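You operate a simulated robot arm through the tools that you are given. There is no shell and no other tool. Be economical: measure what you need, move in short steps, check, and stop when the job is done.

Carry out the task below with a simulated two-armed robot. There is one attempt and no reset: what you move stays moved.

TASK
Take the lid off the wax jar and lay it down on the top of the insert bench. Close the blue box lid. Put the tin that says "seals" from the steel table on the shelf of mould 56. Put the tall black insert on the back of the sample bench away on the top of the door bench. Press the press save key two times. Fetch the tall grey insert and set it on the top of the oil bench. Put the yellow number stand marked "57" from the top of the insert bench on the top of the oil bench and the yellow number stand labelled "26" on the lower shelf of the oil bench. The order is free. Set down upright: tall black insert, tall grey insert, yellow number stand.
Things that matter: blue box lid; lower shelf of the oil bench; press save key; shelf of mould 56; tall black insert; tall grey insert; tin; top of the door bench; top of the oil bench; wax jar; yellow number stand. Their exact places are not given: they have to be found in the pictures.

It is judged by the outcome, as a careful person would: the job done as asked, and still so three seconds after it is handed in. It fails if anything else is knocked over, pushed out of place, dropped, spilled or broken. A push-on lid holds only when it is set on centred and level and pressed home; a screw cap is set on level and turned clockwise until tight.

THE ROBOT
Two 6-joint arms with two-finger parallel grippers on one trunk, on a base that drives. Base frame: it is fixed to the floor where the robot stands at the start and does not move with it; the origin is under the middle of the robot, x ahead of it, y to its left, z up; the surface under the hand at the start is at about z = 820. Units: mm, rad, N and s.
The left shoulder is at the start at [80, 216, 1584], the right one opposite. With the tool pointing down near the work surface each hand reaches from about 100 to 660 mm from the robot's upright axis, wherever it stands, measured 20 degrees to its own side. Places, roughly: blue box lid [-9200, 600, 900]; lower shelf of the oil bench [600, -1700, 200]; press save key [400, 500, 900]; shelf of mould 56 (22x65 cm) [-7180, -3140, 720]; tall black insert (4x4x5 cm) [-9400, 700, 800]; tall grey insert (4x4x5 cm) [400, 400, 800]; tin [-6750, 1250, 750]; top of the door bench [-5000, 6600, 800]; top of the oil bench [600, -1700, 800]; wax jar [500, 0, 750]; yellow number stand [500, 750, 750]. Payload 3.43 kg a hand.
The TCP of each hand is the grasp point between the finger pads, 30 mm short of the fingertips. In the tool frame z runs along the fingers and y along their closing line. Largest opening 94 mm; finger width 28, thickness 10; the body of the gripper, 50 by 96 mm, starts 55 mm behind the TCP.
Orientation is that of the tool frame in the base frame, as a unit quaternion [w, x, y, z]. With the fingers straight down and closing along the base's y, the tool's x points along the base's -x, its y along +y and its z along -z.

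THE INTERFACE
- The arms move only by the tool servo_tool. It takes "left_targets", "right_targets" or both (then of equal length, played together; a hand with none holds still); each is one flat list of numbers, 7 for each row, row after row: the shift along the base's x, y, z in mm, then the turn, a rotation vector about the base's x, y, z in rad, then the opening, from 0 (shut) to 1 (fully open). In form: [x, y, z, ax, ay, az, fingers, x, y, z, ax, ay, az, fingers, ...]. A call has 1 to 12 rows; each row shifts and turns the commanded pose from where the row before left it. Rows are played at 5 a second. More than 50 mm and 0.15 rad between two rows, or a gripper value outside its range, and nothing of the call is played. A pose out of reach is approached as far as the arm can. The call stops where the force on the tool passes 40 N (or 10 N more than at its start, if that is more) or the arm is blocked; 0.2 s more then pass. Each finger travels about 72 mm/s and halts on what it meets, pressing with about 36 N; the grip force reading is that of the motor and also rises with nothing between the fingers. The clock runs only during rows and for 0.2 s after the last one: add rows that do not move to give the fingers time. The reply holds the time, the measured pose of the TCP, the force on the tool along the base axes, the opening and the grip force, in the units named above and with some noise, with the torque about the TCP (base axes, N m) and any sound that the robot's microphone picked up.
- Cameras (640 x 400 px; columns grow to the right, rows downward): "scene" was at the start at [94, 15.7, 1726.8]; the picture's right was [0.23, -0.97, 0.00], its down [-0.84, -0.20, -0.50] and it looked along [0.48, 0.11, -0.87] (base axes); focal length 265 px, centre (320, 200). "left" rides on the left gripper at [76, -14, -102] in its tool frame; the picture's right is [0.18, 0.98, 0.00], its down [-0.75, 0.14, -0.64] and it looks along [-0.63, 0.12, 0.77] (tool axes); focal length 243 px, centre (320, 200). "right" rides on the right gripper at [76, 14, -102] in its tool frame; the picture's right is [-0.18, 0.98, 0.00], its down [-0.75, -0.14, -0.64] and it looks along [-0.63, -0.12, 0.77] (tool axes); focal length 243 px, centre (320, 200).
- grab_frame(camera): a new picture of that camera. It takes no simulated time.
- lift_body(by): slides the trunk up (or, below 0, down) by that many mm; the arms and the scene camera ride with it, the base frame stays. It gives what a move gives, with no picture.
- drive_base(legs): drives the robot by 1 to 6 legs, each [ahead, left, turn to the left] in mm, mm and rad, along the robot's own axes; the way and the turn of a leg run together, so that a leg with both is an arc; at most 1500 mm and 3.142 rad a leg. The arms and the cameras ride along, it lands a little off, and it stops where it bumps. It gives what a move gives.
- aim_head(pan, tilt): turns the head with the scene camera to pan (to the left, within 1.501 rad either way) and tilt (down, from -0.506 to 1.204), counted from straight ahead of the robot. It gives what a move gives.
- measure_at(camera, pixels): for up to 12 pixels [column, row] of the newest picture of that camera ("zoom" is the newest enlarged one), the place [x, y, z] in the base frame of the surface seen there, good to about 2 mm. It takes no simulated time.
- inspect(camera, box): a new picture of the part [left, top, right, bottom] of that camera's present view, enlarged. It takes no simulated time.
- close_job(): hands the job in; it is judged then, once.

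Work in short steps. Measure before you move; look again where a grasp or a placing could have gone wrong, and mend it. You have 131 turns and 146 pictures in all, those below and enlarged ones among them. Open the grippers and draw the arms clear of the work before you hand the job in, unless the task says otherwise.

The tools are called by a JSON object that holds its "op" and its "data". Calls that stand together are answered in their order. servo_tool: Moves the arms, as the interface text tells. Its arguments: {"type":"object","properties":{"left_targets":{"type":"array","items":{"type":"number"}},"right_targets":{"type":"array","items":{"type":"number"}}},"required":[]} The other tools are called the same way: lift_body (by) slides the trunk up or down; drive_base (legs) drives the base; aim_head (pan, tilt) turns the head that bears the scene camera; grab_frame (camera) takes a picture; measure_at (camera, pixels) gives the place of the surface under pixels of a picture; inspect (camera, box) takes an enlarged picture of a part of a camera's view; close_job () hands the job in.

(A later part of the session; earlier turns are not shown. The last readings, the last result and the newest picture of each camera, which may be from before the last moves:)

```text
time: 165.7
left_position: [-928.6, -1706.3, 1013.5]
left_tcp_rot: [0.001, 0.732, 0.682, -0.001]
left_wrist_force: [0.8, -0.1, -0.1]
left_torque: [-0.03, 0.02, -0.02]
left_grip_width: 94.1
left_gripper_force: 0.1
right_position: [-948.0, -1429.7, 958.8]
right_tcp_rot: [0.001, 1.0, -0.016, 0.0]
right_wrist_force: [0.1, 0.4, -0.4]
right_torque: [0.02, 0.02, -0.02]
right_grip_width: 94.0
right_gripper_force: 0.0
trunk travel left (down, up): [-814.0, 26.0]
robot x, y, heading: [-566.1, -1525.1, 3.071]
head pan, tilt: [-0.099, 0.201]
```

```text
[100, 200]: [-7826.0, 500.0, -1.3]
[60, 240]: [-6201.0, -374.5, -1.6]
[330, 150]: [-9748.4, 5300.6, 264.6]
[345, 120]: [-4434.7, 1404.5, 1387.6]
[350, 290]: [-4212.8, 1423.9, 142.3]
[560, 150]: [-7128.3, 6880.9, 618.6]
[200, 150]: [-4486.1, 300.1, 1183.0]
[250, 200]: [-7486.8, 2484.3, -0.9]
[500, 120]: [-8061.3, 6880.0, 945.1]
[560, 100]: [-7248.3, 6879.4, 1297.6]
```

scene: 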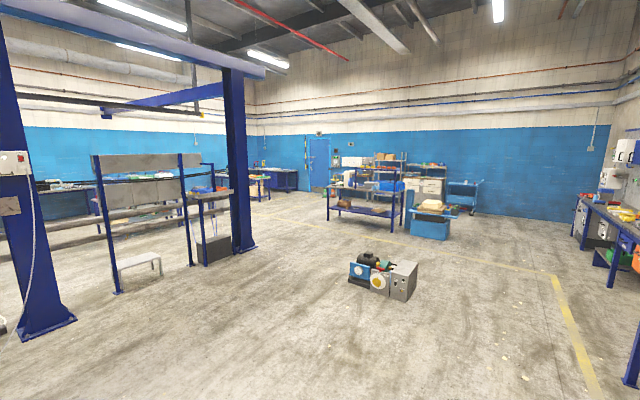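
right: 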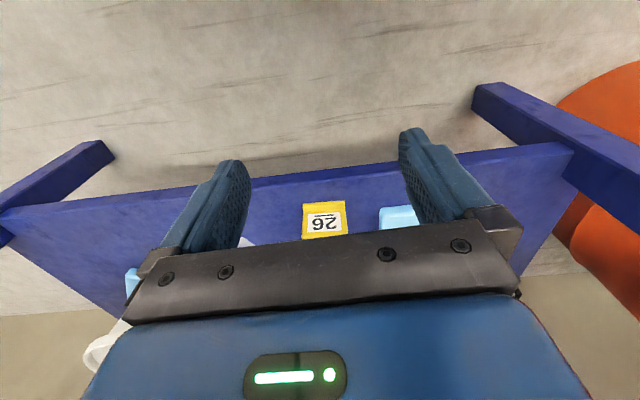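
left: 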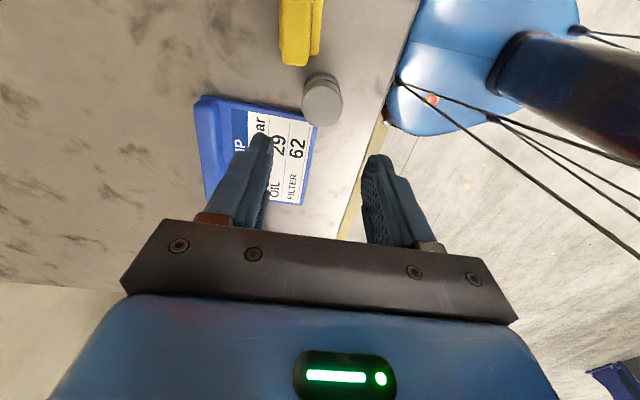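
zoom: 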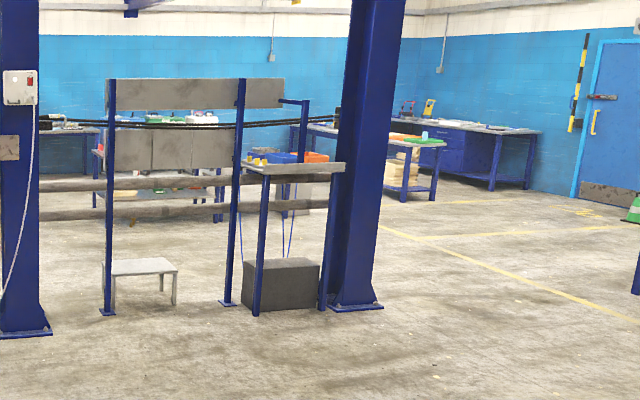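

Path: the gantry stands at x≈-4200 with its right-most post at y≈1430; I go round it at y≈2550.

{"op": "drive_base", "data": {"legs": [[0, 0, 0.068], [808, -1015, 0], [808, -1015, 0], [808, -1015, 0], [808, -1015, 0], [1300, 0, 0]]}}

{"op": "aim_head", "data": {"pan": 0.5, "tilt": 0.3}}

{"op": "grab_frame", "data": {"camera": "scene"}}

{"op": "aim_head", "data": {"pan": -0.5, "tilt": 0.2}}

{"op": "grab_frame", "data": {"camera": "scene"}}

```text
time: 197.2
left_position: [-5354.1, 2473.9, 1012.8]
left_tcp_rot: [0.0, 0.72, 0.694, -0.001]
left_wrist_force: [0.1, -0.3, 1.1]
left_torque: [-0.01, 0.04, 0.03]
left_grip_width: 94.1
left_gripper_force: 0.0
right_position: [-5382.5, 2749.2, 959.3]
right_tcp_rot: [0.0, 1.0, 0.002, 0.0]
right_wrist_force: [-0.6, 0.1, -0.3]
right_torque: [-0.01, -0.01, -0.03]
right_grip_width: 93.8
right_gripper_force: 0.0
trunk travel left (down, up): [-814.0, 26.0]
robot x, y, heading: [-4999.6, 2666.0, 3.106]
head pan, tilt: [-0.099, 0.201]
```

```text
time: 198.2
left_position: [-5353.2, 2472.7, 1013.5]
left_tcp_rot: [0.001, 0.72, 0.694, -0.001]
left_wrist_force: [0.7, -0.4, -0.2]
left_torque: [-0.03, -0.02, 0.01]
left_grip_width: 93.9
left_gripper_force: 0.0
right_position: [-5383.6, 2750.0, 958.2]
right_tcp_rot: [0.001, 1.0, 0.001, -0.001]
right_wrist_force: [0.8, -0.3, 0.4]
right_torque: [0.01, -0.01, -0.03]
right_grip_width: 94.1
right_gripper_force: 0.1
trunk travel left (down, up): [-814.0, 26.0]
robot x, y, heading: [-5000.1, 2666.8, 3.104]
head pan, tilt: [0.499, 0.3]
```

```text
69 pictures are left
```

scene: 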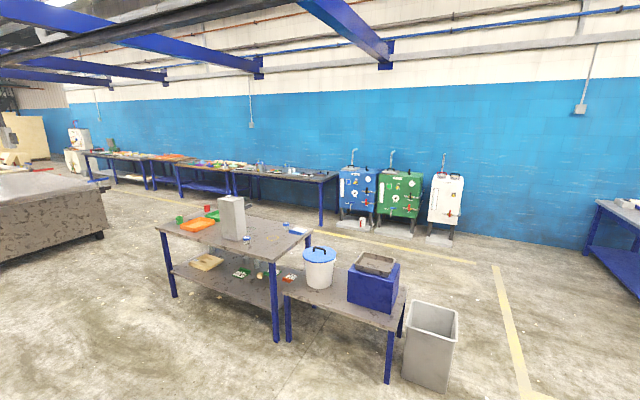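

```text
time: 199.5
left_position: [-5353.0, 2473.3, 1013.0]
left_tcp_rot: [0.0, 0.72, 0.694, -0.001]
left_wrist_force: [-0.1, 0.8, -0.2]
left_torque: [-0.02, -0.01, 0.0]
left_grip_width: 94.1
left_gripper_force: 0.1
right_position: [-5382.6, 2749.8, 958.5]
right_tcp_rot: [0.001, 1.0, 0.001, 0.001]
right_wrist_force: [-0.1, 0.7, 0.1]
right_torque: [0.02, 0.02, -0.03]
right_grip_width: 93.8
right_gripper_force: 0.1
trunk travel left (down, up): [-814.0, 26.0]
robot x, y, heading: [-4998.4, 2669.0, 3.107]
head pan, tilt: [-0.499, 0.201]
```

```text
68 pictures are left
```

scene: 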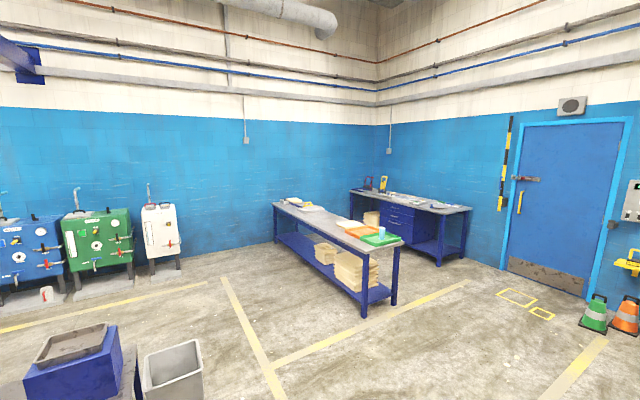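

The near table at left likely is the steel table. I aim back and enlarge it.

{"op": "aim_head", "data": {"pan": 0.5, "tilt": 0.3}}

{"op": "inspect", "data": {"camera": "scene", "box": [140, 140, 420, 320]}}

{"op": "measure_at", "data": {"camera": "zoom", "pixels": [[45, 200], [365, 215], [215, 270], [340, 205], [355, 270], [310, 308], [235, 300], [130, 195], [330, 330], [560, 380], [60, 350], [225, 135]]}}

{"op": "inspect", "data": {"camera": "scene", "box": [60, 130, 340, 230]}}

{"op": "measure_at", "data": {"camera": "zoom", "pixels": [[600, 105], [500, 90], [400, 80], [300, 75], [200, 65], [100, 60], [60, 180]]}}

```text
time: 200.8
left_position: [-5355.5, 2473.1, 1013.3]
left_tcp_rot: [0.0, 0.72, 0.694, -0.001]
left_wrist_force: [0.3, -0.1, 0.5]
left_torque: [0.01, 0.02, 0.01]
left_grip_width: 94.0
left_gripper_force: 0.1
right_position: [-5383.9, 2749.2, 958.5]
right_tcp_rot: [0.001, 1.0, 0.001, 0.0]
right_wrist_force: [-0.7, -1.1, 0.2]
right_torque: [-0.01, -0.01, -0.01]
right_grip_width: 94.1
right_gripper_force: 0.1
trunk travel left (down, up): [-814.0, 26.0]
robot x, y, heading: [-5000.0, 2664.2, 3.107]
head pan, tilt: [0.499, 0.3]
```

```text
2.22 times, centred on (280, 230) of scene
```

zoom: 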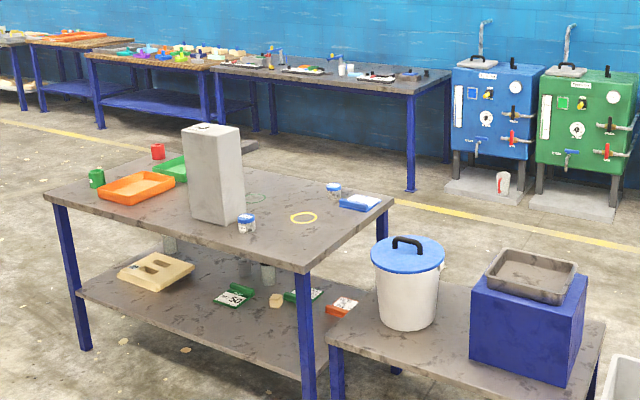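

```text
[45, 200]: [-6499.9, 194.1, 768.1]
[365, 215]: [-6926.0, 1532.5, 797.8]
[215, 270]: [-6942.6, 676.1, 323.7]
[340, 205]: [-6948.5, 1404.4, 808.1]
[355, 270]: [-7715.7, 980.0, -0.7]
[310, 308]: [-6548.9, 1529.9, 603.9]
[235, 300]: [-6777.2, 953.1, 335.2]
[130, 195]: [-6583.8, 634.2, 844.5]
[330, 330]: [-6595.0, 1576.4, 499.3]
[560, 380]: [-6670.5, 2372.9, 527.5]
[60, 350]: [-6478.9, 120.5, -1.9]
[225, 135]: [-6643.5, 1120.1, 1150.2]
```

```text
2.29 times, centred on (200, 180) of scene
```

zoom: 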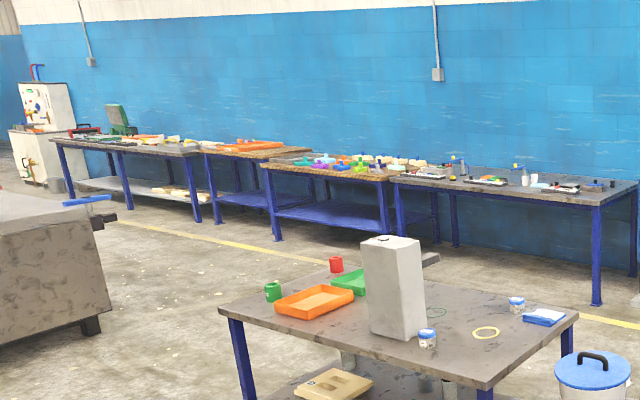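

```text
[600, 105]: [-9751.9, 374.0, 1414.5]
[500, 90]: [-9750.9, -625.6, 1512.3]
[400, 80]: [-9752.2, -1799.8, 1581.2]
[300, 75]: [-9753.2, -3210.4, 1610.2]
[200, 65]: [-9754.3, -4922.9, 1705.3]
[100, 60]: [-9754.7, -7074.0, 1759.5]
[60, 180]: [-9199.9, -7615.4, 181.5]
```

The steel table spans x −6500…−7000, y 190…1540, top ≈768. I drive up to it with 400 mm standoff.

{"op": "drive_base", "data": {"legs": [[0, 0, 0.034], [0, 1350, 0], [1050, 0, 0]]}}

{"op": "aim_head", "data": {"pan": 0.0, "tilt": 0.9}}

{"op": "grab_frame", "data": {"camera": "scene"}}

```text
time: 212.9
left_position: [-6402.4, 1117.1, 1013.5]
left_tcp_rot: [0.0, 0.712, 0.702, -0.001]
left_wrist_force: [-1.3, -0.3, -0.4]
left_torque: [0.03, -0.04, 0.0]
left_grip_width: 93.7
left_gripper_force: 0.0
right_position: [-6439.8, 1393.0, 958.8]
right_tcp_rot: [0.0, 1.0, 0.012, 0.0]
right_wrist_force: [-0.1, -0.9, 1.0]
right_torque: [0.01, 0.01, 0.01]
right_grip_width: 94.0
right_gripper_force: 0.1
trunk travel left (down, up): [-814.0, 26.0]
robot x, y, heading: [-6055.4, 1318.3, 3.129]
head pan, tilt: [0.499, 0.3]
```

```text
time: 213.9
left_position: [-6403.2, 1116.7, 1013.5]
left_tcp_rot: [0.0, 0.712, 0.702, -0.001]
left_wrist_force: [-0.1, -0.1, -0.9]
left_torque: [-0.02, 0.04, -0.02]
left_grip_width: 94.1
left_gripper_force: 0.1
right_position: [-6439.6, 1392.9, 959.2]
right_tcp_rot: [0.001, 1.0, 0.013, 0.0]
right_wrist_force: [-0.1, -0.1, -0.5]
right_torque: [0.01, 0.0, -0.01]
right_grip_width: 94.0
right_gripper_force: 0.1
trunk travel left (down, up): [-814.0, 26.0]
robot x, y, heading: [-6055.5, 1320.9, 3.131]
head pan, tilt: [0.0, 0.901]
```

```text
65 pictures are left
```

scene: 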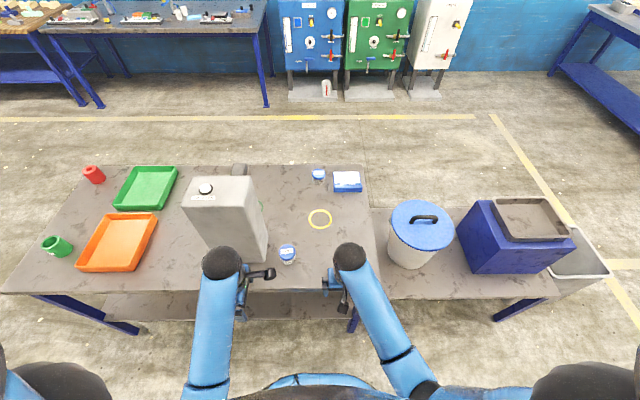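

{"op": "inspect", "data": {"camera": "scene", "box": [240, 150, 400, 280]}}

{"op": "measure_at", "data": {"camera": "zoom", "pixels": [[190, 375], [190, 395], [160, 395], [215, 395], [315, 75], [310, 95], [335, 90], [330, 240], [190, 425]]}}

```text
3.08 times, centred on (320, 215) of scene
```

zoom: 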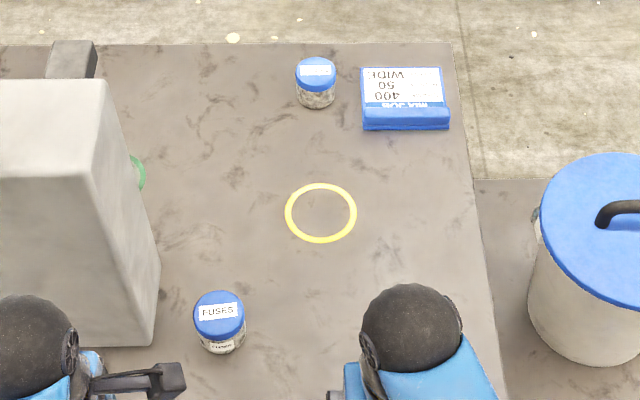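

```text
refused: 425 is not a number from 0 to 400
```

The front one says FUSES. I enlarge the back one and the mugs.

{"op": "inspect", "data": {"camera": "scene", "box": [295, 155, 345, 190]}}

{"op": "measure_at", "data": {"camera": "zoom", "pixels": [[290, 170], [290, 110], [290, 290], [220, 170], [380, 170]]}}

{"op": "inspect", "data": {"camera": "scene", "box": [30, 150, 190, 280]}}

```text
11.43 times, centred on (320, 172) of scene
```

zoom: 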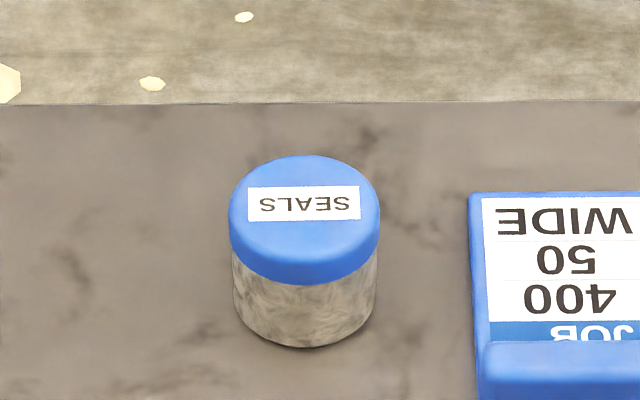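

```text
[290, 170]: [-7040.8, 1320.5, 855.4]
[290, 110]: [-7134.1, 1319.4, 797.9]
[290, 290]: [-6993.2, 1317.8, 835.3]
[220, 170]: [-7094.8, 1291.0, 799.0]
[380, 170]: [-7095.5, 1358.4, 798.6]
```

```text
3.08 times, centred on (110, 215) of scene
```

zoom: 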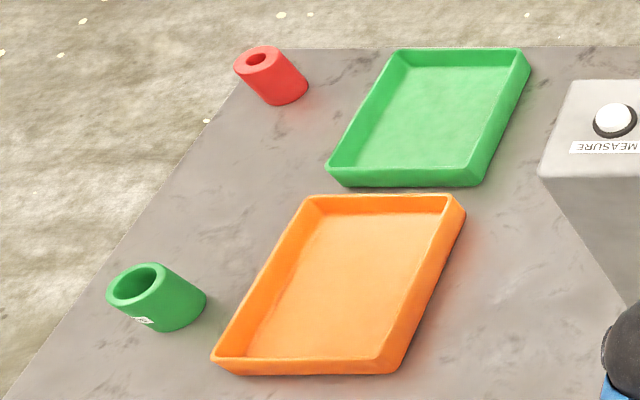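

The SEALS tin is at [-7018, 1320], near the back edge. I'll approach it from the table's far side, driving round its right end.

{"op": "drive_base", "data": {"legs": [[-100, -1000, 0.01], [0, -1000, 0], [800, 0, 0], [850, 0, 0], [0, 0, 3.141]]}}

{"op": "aim_head", "data": {"pan": -0.3, "tilt": 0.5}}

{"op": "grab_frame", "data": {"camera": "scene"}}

```text
time: 239.3
left_position: [-7206.6, 3568.4, 1012.5]
left_tcp_rot: [0.001, -0.703, 0.711, 0.0]
left_wrist_force: [0.2, 0.4, -1.2]
left_torque: [0.03, 0.02, -0.02]
left_grip_width: 93.9
left_gripper_force: 0.1
right_position: [-7171.0, 3293.8, 958.2]
right_tcp_rot: [0.0, -0.012, 1.0, 0.0]
right_wrist_force: [0.0, 0.7, -0.1]
right_torque: [0.01, 0.0, 0.0]
right_grip_width: 93.9
right_gripper_force: 0.1
trunk travel left (down, up): [-814.0, 26.0]
robot x, y, heading: [-7557.2, 3367.7, -0.016]
head pan, tilt: [0.0, 0.901]
```

```text
time: 240.2
left_position: [-7206.6, 3569.9, 1013.3]
left_tcp_rot: [0.001, -0.703, 0.711, 0.0]
left_wrist_force: [-0.1, 0.1, -0.4]
left_torque: [-0.01, -0.02, 0.0]
left_grip_width: 93.8
left_gripper_force: 0.1
right_position: [-7169.8, 3293.6, 957.7]
right_tcp_rot: [0.0, -0.014, 1.0, 0.001]
right_wrist_force: [0.7, -0.7, -0.5]
right_torque: [0.01, -0.02, 0.02]
right_grip_width: 93.9
right_gripper_force: 0.1
trunk travel left (down, up): [-814.0, 26.0]
robot x, y, heading: [-7554.0, 3367.7, -0.014]
head pan, tilt: [-0.3, 0.499]
```

```text
61 pictures are left
```

scene: 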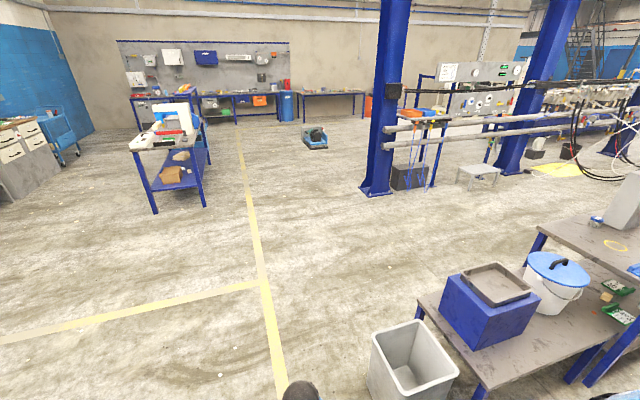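

Clear. I drive along the back of the tables to the tin.

{"op": "drive_base", "data": {"legs": [[-60, -1000, 0.014], [0, -1040, 0]]}}

{"op": "aim_head", "data": {"pan": 0.0, "tilt": 0.95}}

{"op": "grab_frame", "data": {"camera": "scene"}}

```text
time: 250.3
left_position: [-7250.2, 1544.7, 1013.4]
left_tcp_rot: [0.0, 0.71, -0.704, 0.0]
left_wrist_force: [-0.1, -0.3, 0.5]
left_torque: [-0.03, -0.01, 0.01]
left_grip_width: 94.0
left_gripper_force: 0.0
right_position: [-7209.6, 1268.5, 958.8]
right_tcp_rot: [0.001, -0.024, 1.0, 0.0]
right_wrist_force: [-0.9, 0.9, -0.8]
right_torque: [-0.01, -0.05, -0.04]
right_grip_width: 94.3
right_gripper_force: 0.1
trunk travel left (down, up): [-814.0, 26.0]
robot x, y, heading: [-7592.3, 1334.5, 0.01]
head pan, tilt: [-0.3, 0.499]
```

```text
time: 251.2
left_position: [-7250.7, 1543.0, 1012.7]
left_tcp_rot: [-0.001, 0.71, -0.704, -0.001]
left_wrist_force: [0.3, -0.6, 0.1]
left_torque: [0.0, 0.02, 0.03]
left_grip_width: 94.0
left_gripper_force: 0.1
right_position: [-7208.7, 1268.0, 958.9]
right_tcp_rot: [0.001, -0.025, 1.0, 0.002]
right_wrist_force: [0.5, 1.1, -0.6]
right_torque: [0.03, 0.01, 0.03]
right_grip_width: 94.1
right_gripper_force: 0.0
trunk travel left (down, up): [-814.0, 26.0]
robot x, y, heading: [-7596.1, 1331.3, 0.008]
head pan, tilt: [0.0, 0.949]
```

```text
60 pictures are left
```

scene: 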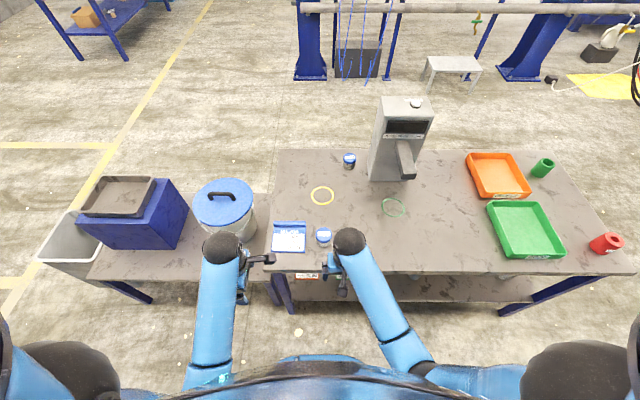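

SEALS tin is at (323,235). I measure it and the sign beside it.

{"op": "inspect", "data": {"camera": "scene", "box": [260, 205, 360, 280]}}

{"op": "measure_at", "data": {"camera": "zoom", "pixels": [[405, 185], [405, 165], [405, 145], [360, 175], [450, 175], [310, 200], [310, 280], [405, 260], [350, 230]]}}

```text
5.33 times, centred on (310, 242) of scene
```

zoom: 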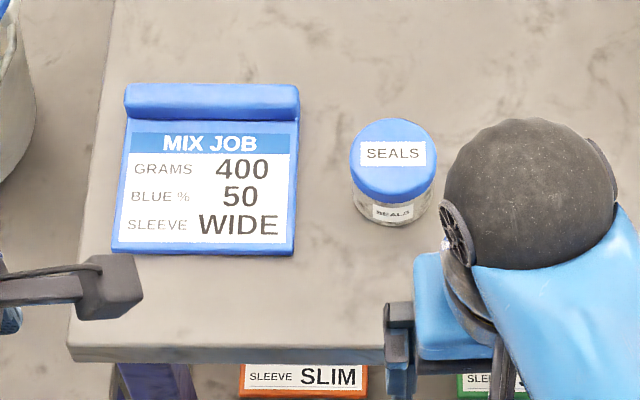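

```text
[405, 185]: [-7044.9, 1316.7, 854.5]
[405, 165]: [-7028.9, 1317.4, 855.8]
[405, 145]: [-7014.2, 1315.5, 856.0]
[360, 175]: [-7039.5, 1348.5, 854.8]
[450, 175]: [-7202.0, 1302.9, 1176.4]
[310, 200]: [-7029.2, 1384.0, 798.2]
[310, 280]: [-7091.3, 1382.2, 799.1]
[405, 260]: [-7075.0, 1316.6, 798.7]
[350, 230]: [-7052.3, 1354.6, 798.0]
```

Tin centre ≈[-7025, 1325], Ø60, top 856. I move the right hand above it with opening 0.85.

{"op": "servo_tool", "data": {"right_targets": [45, 14, 0, 0, 0, 0, 1, 45, 14, 0, 0, 0, 0, 0.85, 45, 14, 0, 0, 0, 0, 0.85, 45, 14, 0, 0, 0, 0, 0.85, 4, 1, -25, 0, 0, 0, 0.85, 0, 0, 0, 0, 0, 0, 0.85]}}

{"op": "grab_frame", "data": {"camera": "right"}}

{"op": "measure_at", "data": {"camera": "right", "pixels": [[320, 110], [300, 110], [340, 110], [320, 90], [320, 130], [320, 150]]}}

```text
time: 252.7
left_position: [-7251.9, 1542.5, 1014.5]
left_tcp_rot: [0.0, 0.711, -0.704, 0.0]
left_wrist_force: [0.6, 0.1, 0.4]
left_torque: [-0.03, -0.01, -0.01]
left_grip_width: 94.1
left_gripper_force: 0.0
right_position: [-7028.4, 1326.7, 931.9]
right_tcp_rot: [0.001, -0.024, 1.0, 0.002]
right_wrist_force: [1.1, -0.2, -0.3]
right_torque: [0.02, -0.02, 0.01]
right_grip_width: 80.0
right_gripper_force: 0.0
trunk travel left (down, up): [-814.0, 26.0]
robot x, y, heading: [-7593.6, 1331.8, 0.009]
head pan, tilt: [0.0, 0.949]
```

```text
58 pictures are left
```

right: 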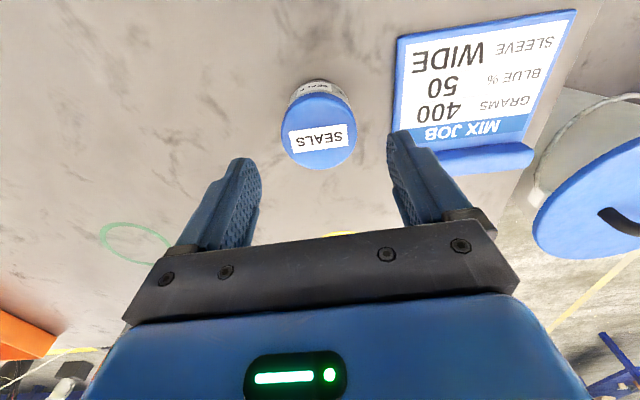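

```text
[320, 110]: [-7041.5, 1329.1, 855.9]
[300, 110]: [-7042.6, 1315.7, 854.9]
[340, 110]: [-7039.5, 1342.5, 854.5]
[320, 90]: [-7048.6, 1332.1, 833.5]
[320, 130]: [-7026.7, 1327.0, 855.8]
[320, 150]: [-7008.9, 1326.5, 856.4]
```

Centred. I descend and grip.

{"op": "servo_tool", "data": {"right_targets": [1, 0, -35, 0, 0, 0, 0.85, 0, 0, -35, 0, 0, 0, 0.85, 0, 0, -28, 0, 0, 0, 0.85, 0, 0, 0, 0, 0, 0, 0.7, 0, 0, 0, 0, 0, 0, 0.5, 0, 0, 0, 0, 0, 0, 0.45, 0, 0, 0, 0, 0, 0, 0.45, 0, 0, 35, 0, 0, 0, 0.45, 0, 0, 45, 0, 0, 0, 0.45, -40, 0, 25, 0, 0, 0, 0.45, -45, 0, 0, 0, 0, 0, 0.45, -45, 0, 0, 0, 0, 0, 0.45]}}

{"op": "grab_frame", "data": {"camera": "right"}}

```text
time: 255.2
left_position: [-7252.2, 1542.9, 1014.6]
left_tcp_rot: [-0.003, 0.71, -0.704, 0.0]
left_wrist_force: [0.3, 0.3, -0.6]
left_torque: [0.01, -0.04, 0.01]
left_grip_width: 93.8
left_gripper_force: 0.1
right_position: [-7160.9, 1324.5, 949.0]
right_tcp_rot: [0.0, -0.024, 1.0, 0.001]
right_wrist_force: [0.1, 1.1, -2.0]
right_torque: [-0.04, -0.01, 0.03]
right_grip_width: 63.3
right_gripper_force: 35.9
right hand out of reach, approached as far as the arm can: row 3
trunk travel left (down, up): [-814.0, 26.0]
robot x, y, heading: [-7593.9, 1332.6, 0.001]
head pan, tilt: [0.0, 0.949]
```

```text
57 pictures are left
```

right: 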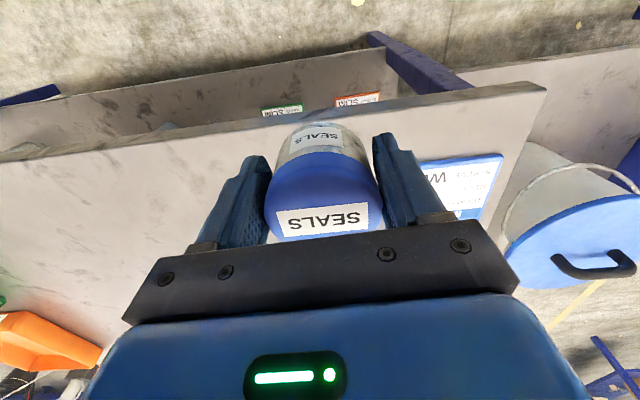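

Tin held. I back away, turn to face the sample bench, and approach partway.

{"op": "drive_base", "data": {"legs": [[-250, 0, 0], [0, 0, 3.141], [400, 650, 0]]}}

{"op": "aim_head", "data": {"pan": 0.0, "tilt": 0.6}}

{"op": "grab_frame", "data": {"camera": "scene"}}

```text
time: 268.1
left_position: [-8585.9, 466.7, 1013.1]
left_tcp_rot: [0.0, 0.703, 0.712, -0.001]
left_wrist_force: [-0.3, -0.1, -0.3]
left_torque: [0.0, 0.03, 0.01]
left_grip_width: 93.9
left_gripper_force: 0.1
right_position: [-8677.2, 685.1, 948.4]
right_tcp_rot: [0.001, 1.0, 0.026, 0.0]
right_wrist_force: [-0.5, -0.6, -1.9]
right_torque: [0.02, -0.01, 0.0]
right_grip_width: 63.3
right_gripper_force: 35.8
trunk travel left (down, up): [-814.0, 26.0]
robot x, y, heading: [-8240.6, 675.7, -3.13]
head pan, tilt: [0.0, 0.949]
```

```text
time: 268.9
left_position: [-8585.3, 464.6, 1013.6]
left_tcp_rot: [0.0, 0.703, 0.712, -0.001]
left_wrist_force: [0.2, -0.1, -0.4]
left_torque: [-0.01, 0.03, -0.02]
left_grip_width: 94.0
left_gripper_force: 0.1
right_position: [-8676.9, 685.1, 949.3]
right_tcp_rot: [0.0, 1.0, 0.026, 0.0]
right_wrist_force: [0.6, -0.2, -1.2]
right_torque: [-0.01, -0.04, 0.02]
right_grip_width: 63.3
right_gripper_force: 35.9
trunk travel left (down, up): [-814.0, 26.0]
robot x, y, heading: [-8238.9, 680.4, -3.126]
head pan, tilt: [0.0, 0.6]
```

```text
56 pictures are left
```

scene: 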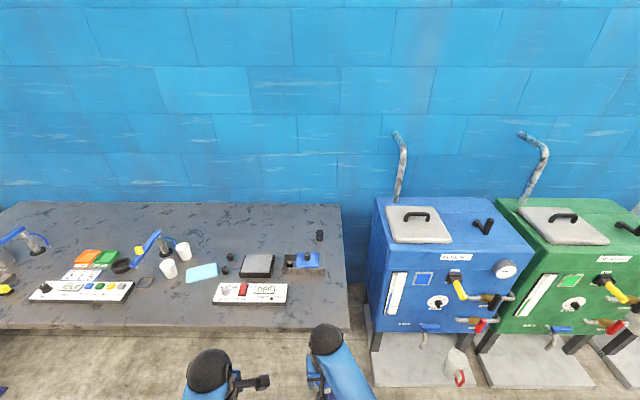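

{"op": "inspect", "data": {"camera": "scene", "box": [190, 210, 350, 310]}}

{"op": "measure_at", "data": {"camera": "zoom", "pixels": [[518, 100], [518, 130], [420, 200], [470, 215], [475, 195], [150, 245], [145, 190], [280, 210], [285, 345], [620, 220], [400, 190], [530, 200]]}}

```text
4.00 times, centred on (270, 260) of scene
```

zoom: 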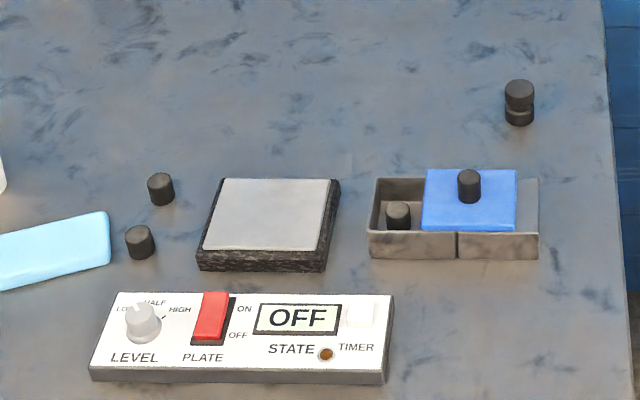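

```text
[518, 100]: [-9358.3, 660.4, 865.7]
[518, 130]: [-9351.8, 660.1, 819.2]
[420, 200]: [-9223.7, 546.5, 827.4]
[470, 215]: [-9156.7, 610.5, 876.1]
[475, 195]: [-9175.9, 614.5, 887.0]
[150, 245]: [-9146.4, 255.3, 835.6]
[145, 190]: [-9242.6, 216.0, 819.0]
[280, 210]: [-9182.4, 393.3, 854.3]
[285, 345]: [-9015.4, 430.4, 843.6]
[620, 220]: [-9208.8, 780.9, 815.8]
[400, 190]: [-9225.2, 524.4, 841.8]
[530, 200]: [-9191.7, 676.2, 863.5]
```

The tall black insert is at [-9362, 660], top 866; the blue lid with black knob at [-9190, 600]. I measure the bench front edge and look closer at the box.

{"op": "measure_at", "data": {"camera": "scene", "pixels": [[250, 322], [330, 326], [345, 215], [335, 270], [100, 310], [365, 320], [375, 345], [345, 330]]}}

{"op": "inspect", "data": {"camera": "scene", "box": [275, 240, 335, 285]}}

{"op": "measure_at", "data": {"camera": "zoom", "pixels": [[300, 110], [200, 150], [400, 150], [330, 200], [460, 200], [500, 150], [460, 240], [180, 200], [150, 150], [130, 160], [520, 200], [480, 200]]}}

```text
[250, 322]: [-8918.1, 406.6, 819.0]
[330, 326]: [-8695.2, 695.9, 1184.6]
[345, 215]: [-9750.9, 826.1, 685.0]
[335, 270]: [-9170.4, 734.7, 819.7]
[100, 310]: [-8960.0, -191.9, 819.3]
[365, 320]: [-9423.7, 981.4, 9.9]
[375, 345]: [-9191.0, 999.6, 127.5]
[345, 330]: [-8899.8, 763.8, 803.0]
```

```text
8.89 times, centred on (305, 262) of scene
```

zoom: 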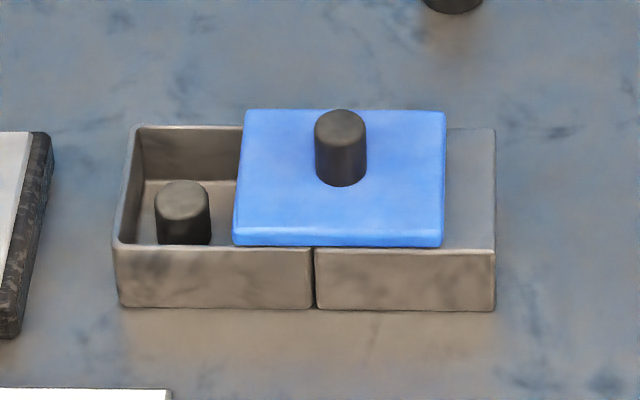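

```text
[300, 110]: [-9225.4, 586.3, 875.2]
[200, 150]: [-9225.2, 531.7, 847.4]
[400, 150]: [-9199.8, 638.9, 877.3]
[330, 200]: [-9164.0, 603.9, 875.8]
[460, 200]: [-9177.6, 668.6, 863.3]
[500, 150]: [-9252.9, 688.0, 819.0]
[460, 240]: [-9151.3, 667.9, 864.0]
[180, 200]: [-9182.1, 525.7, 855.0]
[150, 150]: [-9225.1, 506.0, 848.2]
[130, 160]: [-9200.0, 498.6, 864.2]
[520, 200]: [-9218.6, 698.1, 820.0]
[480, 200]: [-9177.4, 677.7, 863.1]
```

The box lid slides: it must go ~62 mm toward -y to cover the open compartment. Reach to the black insert is long, so I lower the trunk 220 here, raise the hands back, and rotate the left hand to close along y.

{"op": "lift_body", "data": {"by": -220}}

{"op": "servo_tool", "data": {"left_targets": [0, 0, 40, 0, 0, -0.14, 1, 0, 0, 40, 0, 0, -0.14, 1, 0, 0, 40, 0, 0, -0.14, 1, 0, 0, 40, 0, 0, -0.14, 1, 0, 0, 40, 0, 0, -0.14, 1, 0, 0, 0, 0, 0, -0.14, 1, 0, 0, 0, 0, 0, -0.14, 1, 0, 0, 0, 0, 0, -0.14, 1, 0, 0, 0, 0, 0, -0.14, 1, 0, 0, 0, 0, 0, -0.14, 1, 0, 0, 0, 0, 0, -0.14, 1, 0, 0, 0, 0, 0, -0.03, 1], "right_targets": [20, 0, 44, 0, 0, 0, 0.45, 20, 0, 44, 0, 0, 0, 0.45, 20, 0, 44, 0, 0, 0, 0.45, 20, 0, 44, 0, 0, 0, 0.45, 20, 0, 44, 0, 0, 0, 0.45, 0, 0, 44, 0, 0, 0, 0.45, 0, 0, 0, 0, 0, 0, 0.45, 0, 0, 0, 0, 0, 0, 0.45, 0, 0, 0, 0, 0, 0, 0.45, 0, 0, 0, 0, 0, 0, 0.45, 0, 0, 0, 0, 0, 0, 0.45, 0, 0, 0, 0, 0, 0, 0.45]}}

{"op": "drive_base", "data": {"legs": [[355, 90, 0]]}}

{"op": "aim_head", "data": {"pan": 0.0, "tilt": 0.9}}

{"op": "grab_frame", "data": {"camera": "scene"}}

```text
time: 271.3
left_position: [-8584.8, 464.2, 792.8]
left_tcp_rot: [0.0, 0.703, 0.712, -0.001]
left_wrist_force: [0.0, 0.6, 0.2]
left_torque: [0.02, -0.01, -0.03]
left_grip_width: 94.1
left_gripper_force: 0.0
right_position: [-8677.7, 684.4, 728.6]
right_tcp_rot: [0.001, 1.0, 0.027, 0.0]
right_wrist_force: [-0.8, -0.6, -1.5]
right_torque: [0.0, -0.03, -0.02]
right_grip_width: 63.0
right_gripper_force: 36.3
trunk travel left (down, up): [-594.0, 246.0]
robot x, y, heading: [-8241.0, 675.3, -3.124]
head pan, tilt: [0.0, 0.6]
```

```text
time: 273.9
left_position: [-8556.6, 466.3, 801.8]
left_tcp_rot: [0.0, 1.0, 0.006, -0.002]
left_wrist_force: [0.0, -0.3, -0.7]
left_torque: [0.0, 0.01, 0.02]
left_grip_width: 94.0
left_gripper_force: 0.0
left hand out of reach, approached as far as the arm can: row 1, 2, 3, 4, 5
right_position: [-8612.4, 668.6, 801.4]
right_tcp_rot: [0.001, 1.0, 0.026, 0.0]
right_wrist_force: [-0.4, 0.7, -1.2]
right_torque: [0.02, -0.01, -0.01]
right_grip_width: 63.0
right_gripper_force: 36.0
right hand out of reach, approached as far as the arm can: row 2, 3, 4, 5, 6
trunk travel left (down, up): [-594.0, 246.0]
robot x, y, heading: [-8238.0, 679.4, -3.135]
head pan, tilt: [0.0, 0.6]
```

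```text
time: 275.8
left_position: [-8836.6, 391.3, 802.7]
left_tcp_rot: [-0.001, 1.0, 0.006, -0.003]
left_wrist_force: [-0.7, 0.6, -0.6]
left_torque: [-0.03, 0.01, -0.01]
left_grip_width: 93.9
left_gripper_force: 0.1
right_position: [-8881.3, 598.8, 797.3]
right_tcp_rot: [-0.006, 1.0, 0.024, 0.02]
right_wrist_force: [3.8, 2.4, -2.1]
right_torque: [-0.07, 0.11, -0.25]
right_grip_width: 63.0
right_gripper_force: 35.5
trunk travel left (down, up): [-594.0, 246.0]
robot x, y, heading: [-8520.4, 604.8, -3.128]
head pan, tilt: [0.0, 0.6]
stopped in leg 1: the force on the tool passed its limit at 148 N (the readings are from after the stop); the commanded pose is now the measured one
```

```text
time: 276.6
left_position: [-8836.6, 390.9, 802.2]
left_tcp_rot: [0.0, 1.0, 0.009, -0.003]
left_wrist_force: [0.2, -0.4, 0.2]
left_torque: [0.0, 0.04, 0.01]
left_grip_width: 93.9
left_gripper_force: 0.0
right_position: [-8881.1, 598.2, 797.5]
right_tcp_rot: [-0.006, 1.0, 0.024, 0.019]
right_wrist_force: [8.8, 0.0, -4.1]
right_torque: [-0.07, 0.17, -0.43]
right_grip_width: 63.1
right_gripper_force: 35.8
trunk travel left (down, up): [-594.0, 246.0]
robot x, y, heading: [-8522.0, 607.0, -3.131]
head pan, tilt: [0.0, 0.901]
```

```text
53 pictures are left
```

scene: 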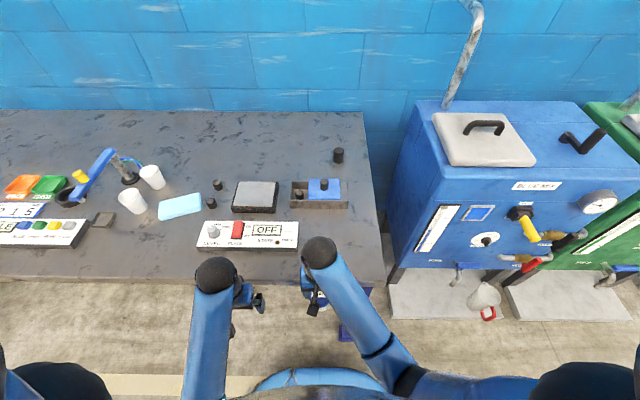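

The tin bumped the bench edge since the hands couldn't rise. I back off, raise the trunk, and inspect tin and bench.

{"op": "drive_base", "data": {"legs": [[-150, 0, 0]]}}

{"op": "lift_body", "data": {"by": 220}}

{"op": "grab_frame", "data": {"camera": "right"}}

{"op": "inspect", "data": {"camera": "scene", "box": [180, 120, 400, 280]}}

{"op": "measure_at", "data": {"camera": "zoom", "pixels": [[60, 385], [400, 320], [450, 330], [330, 210]]}}

```text
time: 278.0
left_position: [-8692.2, 394.3, 801.0]
left_tcp_rot: [-0.001, 1.0, 0.006, -0.002]
left_wrist_force: [-0.1, 0.2, 0.2]
left_torque: [-0.02, -0.03, 0.03]
left_grip_width: 93.9
left_gripper_force: 0.1
right_position: [-8737.8, 600.9, 797.8]
right_tcp_rot: [-0.005, 1.0, 0.021, 0.019]
right_wrist_force: [-0.9, 0.4, -1.5]
right_torque: [0.0, 0.03, -0.02]
right_grip_width: 63.0
right_gripper_force: 36.0
trunk travel left (down, up): [-594.0, 246.0]
robot x, y, heading: [-8378.0, 607.6, -3.13]
head pan, tilt: [0.0, 0.901]
```

```text
time: 280.3
left_position: [-8691.5, 394.8, 1021.8]
left_tcp_rot: [-0.001, 1.0, 0.005, -0.001]
left_wrist_force: [-0.4, 0.8, -0.8]
left_torque: [0.0, 0.02, 0.03]
left_grip_width: 94.2
left_gripper_force: 0.1
right_position: [-8736.5, 601.6, 1017.7]
right_tcp_rot: [-0.006, 1.0, 0.022, 0.018]
right_wrist_force: [-0.4, -0.2, -1.7]
right_torque: [-0.01, 0.05, 0.04]
right_grip_width: 62.8
right_gripper_force: 35.7
trunk travel left (down, up): [-814.0, 26.0]
robot x, y, heading: [-8375.7, 605.4, -3.132]
head pan, tilt: [0.0, 0.901]
```

```text
52 pictures are left
```

right: 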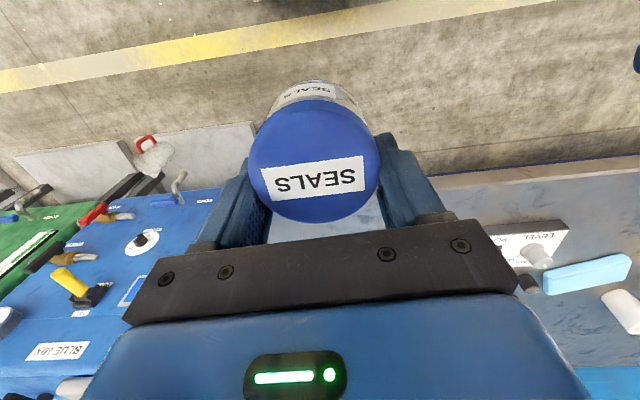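

```text
2.50 times, centred on (290, 200) of scene
```

zoom: 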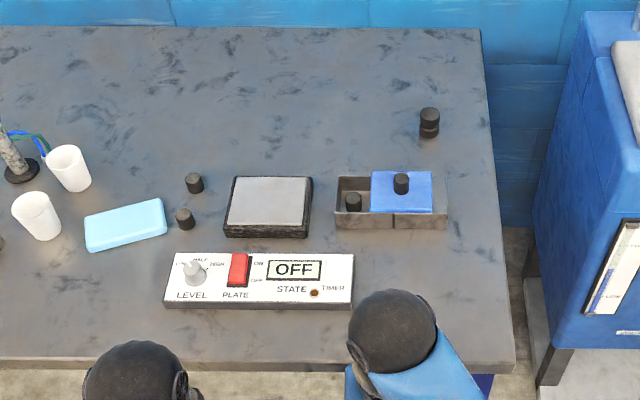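

```text
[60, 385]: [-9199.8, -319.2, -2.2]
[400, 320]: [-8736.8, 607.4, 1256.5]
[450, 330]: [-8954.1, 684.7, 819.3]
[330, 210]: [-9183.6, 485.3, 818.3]
```

Tin still held; bench unmoved. Hands are now high (z≈1020). I approach again to x≈-8570.

{"op": "drive_base", "data": {"legs": [[195, 0, -0.008]]}}

{"op": "grab_frame", "data": {"camera": "scene"}}

{"op": "inspect", "data": {"camera": "scene", "box": [270, 130, 370, 240]}}

```text
time: 281.9
left_position: [-8884.2, 396.1, 1023.7]
left_tcp_rot: [0.0, 1.0, 0.001, -0.003]
left_wrist_force: [0.7, 0.5, 1.3]
left_torque: [0.01, 0.01, 0.0]
left_grip_width: 93.9
left_gripper_force: 0.1
right_position: [-8927.9, 601.7, 1019.7]
right_tcp_rot: [-0.005, 1.0, 0.017, 0.017]
right_wrist_force: [-0.1, -1.0, -1.3]
right_torque: [0.03, 0.04, 0.02]
right_grip_width: 62.7
right_gripper_force: 36.2
trunk travel left (down, up): [-814.0, 26.0]
robot x, y, heading: [-8572.3, 605.9, -3.146]
head pan, tilt: [0.0, 0.901]
```

```text
50 pictures are left
```

scene: 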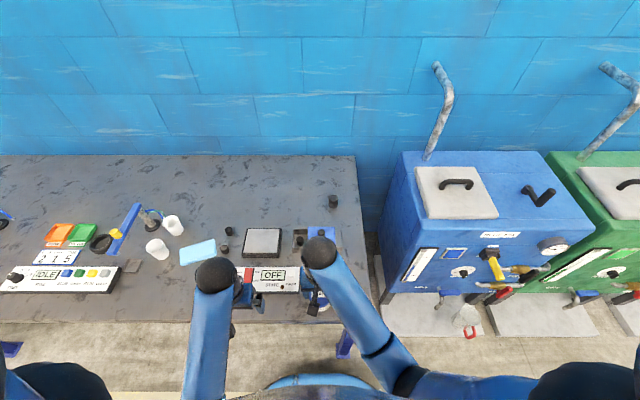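

```text
3.64 times, centred on (320, 185) of scene
```

zoom: 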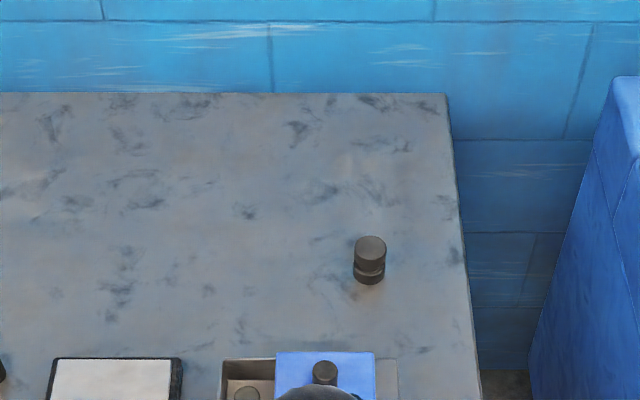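

I move the right hand aside and measure the knob and insert.

{"op": "measure_at", "data": {"camera": "zoom", "pixels": [[325, 367], [325, 362], [325, 376], [370, 243], [370, 252], [370, 238], [355, 250], [386, 250], [370, 275]]}}

{"op": "servo_tool", "data": {"right_targets": [20, 45, 0, 0, 0, 0, 0.45, 20, 45, 0, 0, 0, 0, 0.45, 0, 45, 0, 0, 0, 0, 0.45, 0, 45, 0, 0, 0, 0, 0.45, 0, 20, 0, 0, 0, 0, 0.45, 0, 0, 0, 0, 0, 0, 0.45, 0, 0, 0, 0, 0, 0, 0.45], "left_targets": [0, 0, 0, 0, 0, 0, 1, 0, 0, 0, 0, 0, 0, 1, 0, 0, 0, 0, 0, 0, 1, -38, 27, -8, 0, 0, 0, 1, -38, 27, -8, 0, 0, 0, 1, -38, 27, -8, 0, 0, 0, 0.7, -38, 27, -8, 0, 0, 0, 0.7]}}

{"op": "grab_frame", "data": {"camera": "left"}}

```text
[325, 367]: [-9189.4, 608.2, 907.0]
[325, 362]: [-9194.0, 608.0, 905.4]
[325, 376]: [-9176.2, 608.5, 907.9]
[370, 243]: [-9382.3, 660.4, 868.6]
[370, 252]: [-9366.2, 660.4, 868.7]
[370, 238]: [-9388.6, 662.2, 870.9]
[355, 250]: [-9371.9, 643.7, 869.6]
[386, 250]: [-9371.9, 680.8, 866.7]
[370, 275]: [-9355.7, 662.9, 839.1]
```

```text
time: 283.5
left_position: [-9040.4, 503.6, 988.4]
left_tcp_rot: [-0.002, 1.0, 0.002, -0.001]
left_wrist_force: [-0.6, -0.4, 0.1]
left_torque: [0.02, -0.03, -0.02]
left_grip_width: 65.9
left_gripper_force: 0.1
right_position: [-8891.5, 804.3, 1004.3]
right_tcp_rot: [-0.005, 1.0, 0.019, 0.019]
right_wrist_force: [-0.9, -0.9, -0.5]
right_torque: [0.03, 0.01, -0.01]
right_grip_width: 62.9
right_gripper_force: 36.0
right hand out of reach, approached as far as the arm can: row 1
trunk travel left (down, up): [-814.0, 26.0]
robot x, y, heading: [-8568.0, 605.4, -3.139]
head pan, tilt: [0.0, 0.901]
```

```text
48 pictures are left
```

left: 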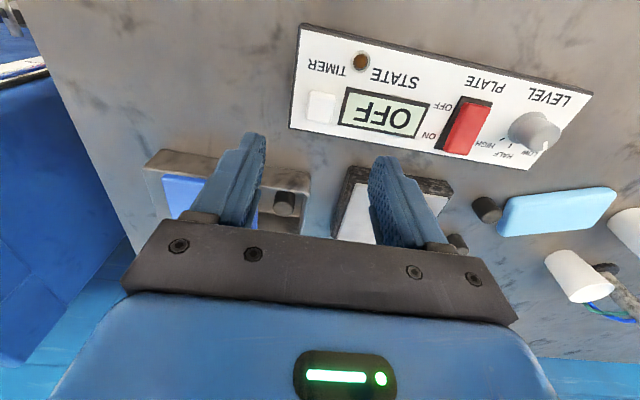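

Knob [-9185, 608], top 907. I move the left hand above it.

{"op": "servo_tool", "data": {"left_targets": [-36, 26, -6, 0, 0, 0, 0.7, -36, 26, -6, 0, 0, 0, 0.7, -36, 26, -6, 0, 0, 0, 0.7, -36, 26, -6, 0, 0, 0, 0.7, 0, 0, 0, 0, 0, 0, 0.7]}}

{"op": "grab_frame", "data": {"camera": "left"}}

{"op": "measure_at", "data": {"camera": "left", "pixels": [[310, 120], [310, 140], [290, 160], [320, 165], [320, 180], [330, 170]]}}

```text
time: 284.7
left_position: [-9186.0, 607.9, 965.9]
left_tcp_rot: [-0.001, 1.0, 0.001, -0.002]
left_wrist_force: [1.0, 0.0, 0.1]
left_torque: [0.01, -0.06, -0.01]
left_grip_width: 66.1
left_gripper_force: 0.1
right_position: [-8890.5, 803.1, 1003.4]
right_tcp_rot: [-0.006, 1.0, 0.018, 0.018]
right_wrist_force: [-1.0, 0.6, -1.7]
right_torque: [0.01, 0.01, 0.0]
right_grip_width: 62.8
right_gripper_force: 36.0
trunk travel left (down, up): [-814.0, 26.0]
robot x, y, heading: [-8571.8, 605.8, -3.142]
head pan, tilt: [0.0, 0.901]
```

```text
47 pictures are left
```

left: 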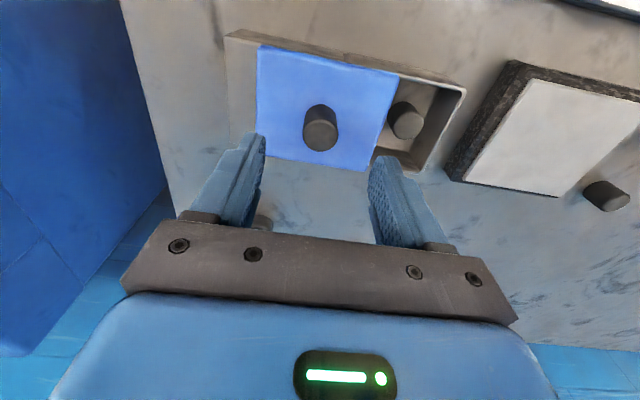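

```text
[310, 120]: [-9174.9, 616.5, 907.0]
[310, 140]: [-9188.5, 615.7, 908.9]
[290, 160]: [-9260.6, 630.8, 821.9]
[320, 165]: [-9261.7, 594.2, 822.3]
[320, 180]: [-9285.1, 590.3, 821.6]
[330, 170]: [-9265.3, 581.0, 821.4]
```

Aligned. I lower to z≈911 and close on the knob.

{"op": "servo_tool", "data": {"left_targets": [0, 0, -30, 0, 0, 0, 0.7, 0, 0, -25, 0, 0, 0, 0.7, 0, 0, 0, 0, 0, 0, 0.4, 0, 0, 0, 0, 0, 0, 0.15, 0, 0, 0, 0, 0, 0, 0.1, 0, 0, 0, 0, 0, 0, 0.1]}}

```text
time: 286.1
left_position: [-9184.6, 608.6, 911.4]
left_tcp_rot: [-0.001, 1.0, 0.001, -0.002]
left_wrist_force: [-1.4, 0.0, -4.6]
left_torque: [-0.72, 1.35, -0.07]
left_grip_width: 25.7
left_gripper_force: 44.9
right_position: [-8891.1, 804.3, 1003.7]
right_tcp_rot: [-0.006, 1.0, 0.019, 0.019]
right_wrist_force: [0.2, -0.6, -0.6]
right_torque: [-0.01, 0.04, -0.01]
right_grip_width: 62.7
right_gripper_force: 35.7
trunk travel left (down, up): [-814.0, 26.0]
robot x, y, heading: [-8571.8, 602.4, -3.138]
head pan, tilt: [0.0, 0.901]
```

Knob gripped (25.7 mm). I slide the lid toward -y in small steps.

{"op": "servo_tool", "data": {"left_targets": [0, -8, 0, 0, 0, 0, 0.1, 0, -8, 0, 0, 0, 0, 0.1, 0, -8, 0, 0, 0, 0, 0.1, 0, -8, 0, 0, 0, 0, 0.1, 0, -8, 0, 0, 0, 0, 0.1, 0, -8, 0, 0, 0, 0, 0.1]}}

{"op": "grab_frame", "data": {"camera": "left"}}

```text
time: 287.5
left_position: [-9185.1, 557.5, 910.5]
left_tcp_rot: [-0.001, 1.0, 0.001, -0.002]
left_wrist_force: [-1.2, 0.3, -2.4]
left_torque: [-0.66, -0.1, 0.16]
left_grip_width: 25.6
left_gripper_force: 45.1
right_position: [-8891.7, 803.9, 1002.5]
right_tcp_rot: [-0.006, 1.0, 0.018, 0.018]
right_wrist_force: [0.5, 0.1, -2.1]
right_torque: [-0.01, 0.02, 0.01]
right_grip_width: 63.0
right_gripper_force: 36.1
trunk travel left (down, up): [-814.0, 26.0]
robot x, y, heading: [-8567.7, 603.7, -3.144]
head pan, tilt: [0.0, 0.901]
```

```text
46 pictures are left
```

left: 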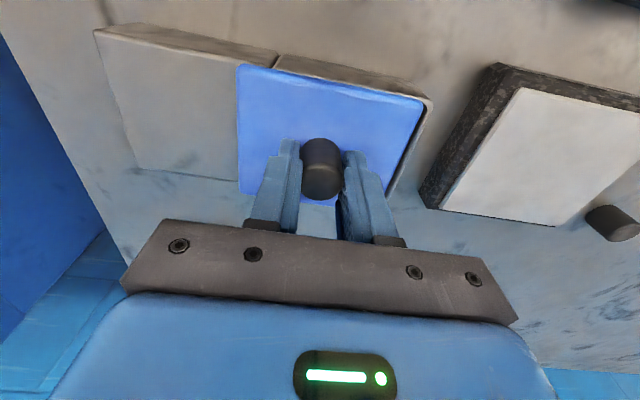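

Almost closed; a gap of a few mm remains at the far wall. I slide on in 3 mm steps.

{"op": "servo_tool", "data": {"left_targets": [0, -3, 0, 0, 0, 0, 0.1, 0, -3, 0, 0, 0, 0, 0.1, 0, -2, 0, 0, 0, 0, 0.1]}}

{"op": "inspect", "data": {"camera": "left", "box": [200, 40, 460, 220]}}

{"op": "inspect", "data": {"camera": "scene", "box": [270, 205, 350, 265]}}

```text
time: 288.3
left_position: [-9184.2, 551.7, 911.5]
left_tcp_rot: [-0.001, 1.0, 0.002, -0.001]
left_wrist_force: [-3.2, -0.6, 1.1]
left_torque: [-0.62, -0.8, 0.0]
left_grip_width: 25.7
left_gripper_force: 44.5
right_position: [-8889.9, 804.1, 1003.9]
right_tcp_rot: [-0.005, 1.0, 0.018, 0.019]
right_wrist_force: [0.5, 0.0, -2.0]
right_torque: [0.0, 0.03, 0.01]
right_grip_width: 63.0
right_gripper_force: 35.7
trunk travel left (down, up): [-814.0, 26.0]
robot x, y, heading: [-8566.2, 600.6, -3.139]
head pan, tilt: [0.0, 0.901]
```

```text
2.22 times, centred on (330, 130) of left
```

zoom: 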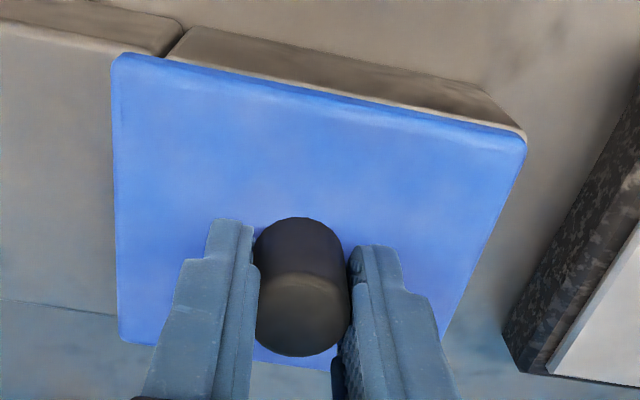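

```text
6.67 times, centred on (310, 235) of scene
```

zoom: 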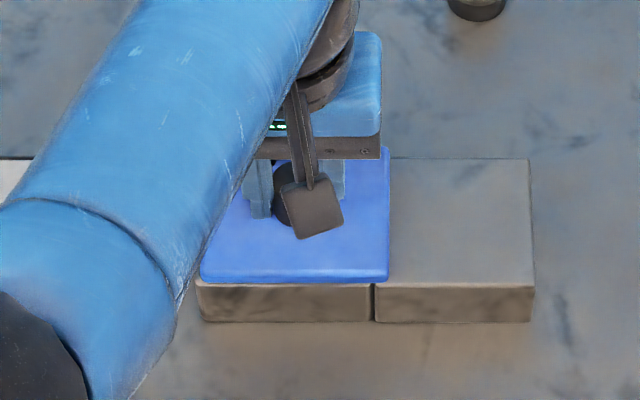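

No stop felt yet; compartment centre is about y=546. I go on gently until a stop.

{"op": "servo_tool", "data": {"left_targets": [0, -2, 0, 0, 0, 0, 0.1, 0, -2, 0, 0, 0, 0, 0.1, 0, -2, 0, 0, 0, 0, 0.1]}}

```text
time: 289.1
left_position: [-9185.0, 547.2, 910.5]
left_tcp_rot: [-0.001, 1.0, 0.001, -0.002]
left_wrist_force: [-2.5, -1.3, 3.0]
left_torque: [-0.58, -0.24, 0.07]
left_grip_width: 25.5
left_gripper_force: 45.3
right_position: [-8890.2, 803.0, 1003.5]
right_tcp_rot: [-0.006, 1.0, 0.018, 0.018]
right_wrist_force: [0.2, -0.2, -2.0]
right_torque: [0.0, 0.05, -0.03]
right_grip_width: 62.5
right_gripper_force: 35.9
trunk travel left (down, up): [-814.0, 26.0]
robot x, y, heading: [-8570.1, 601.6, -3.141]
head pan, tilt: [0.0, 0.901]
```

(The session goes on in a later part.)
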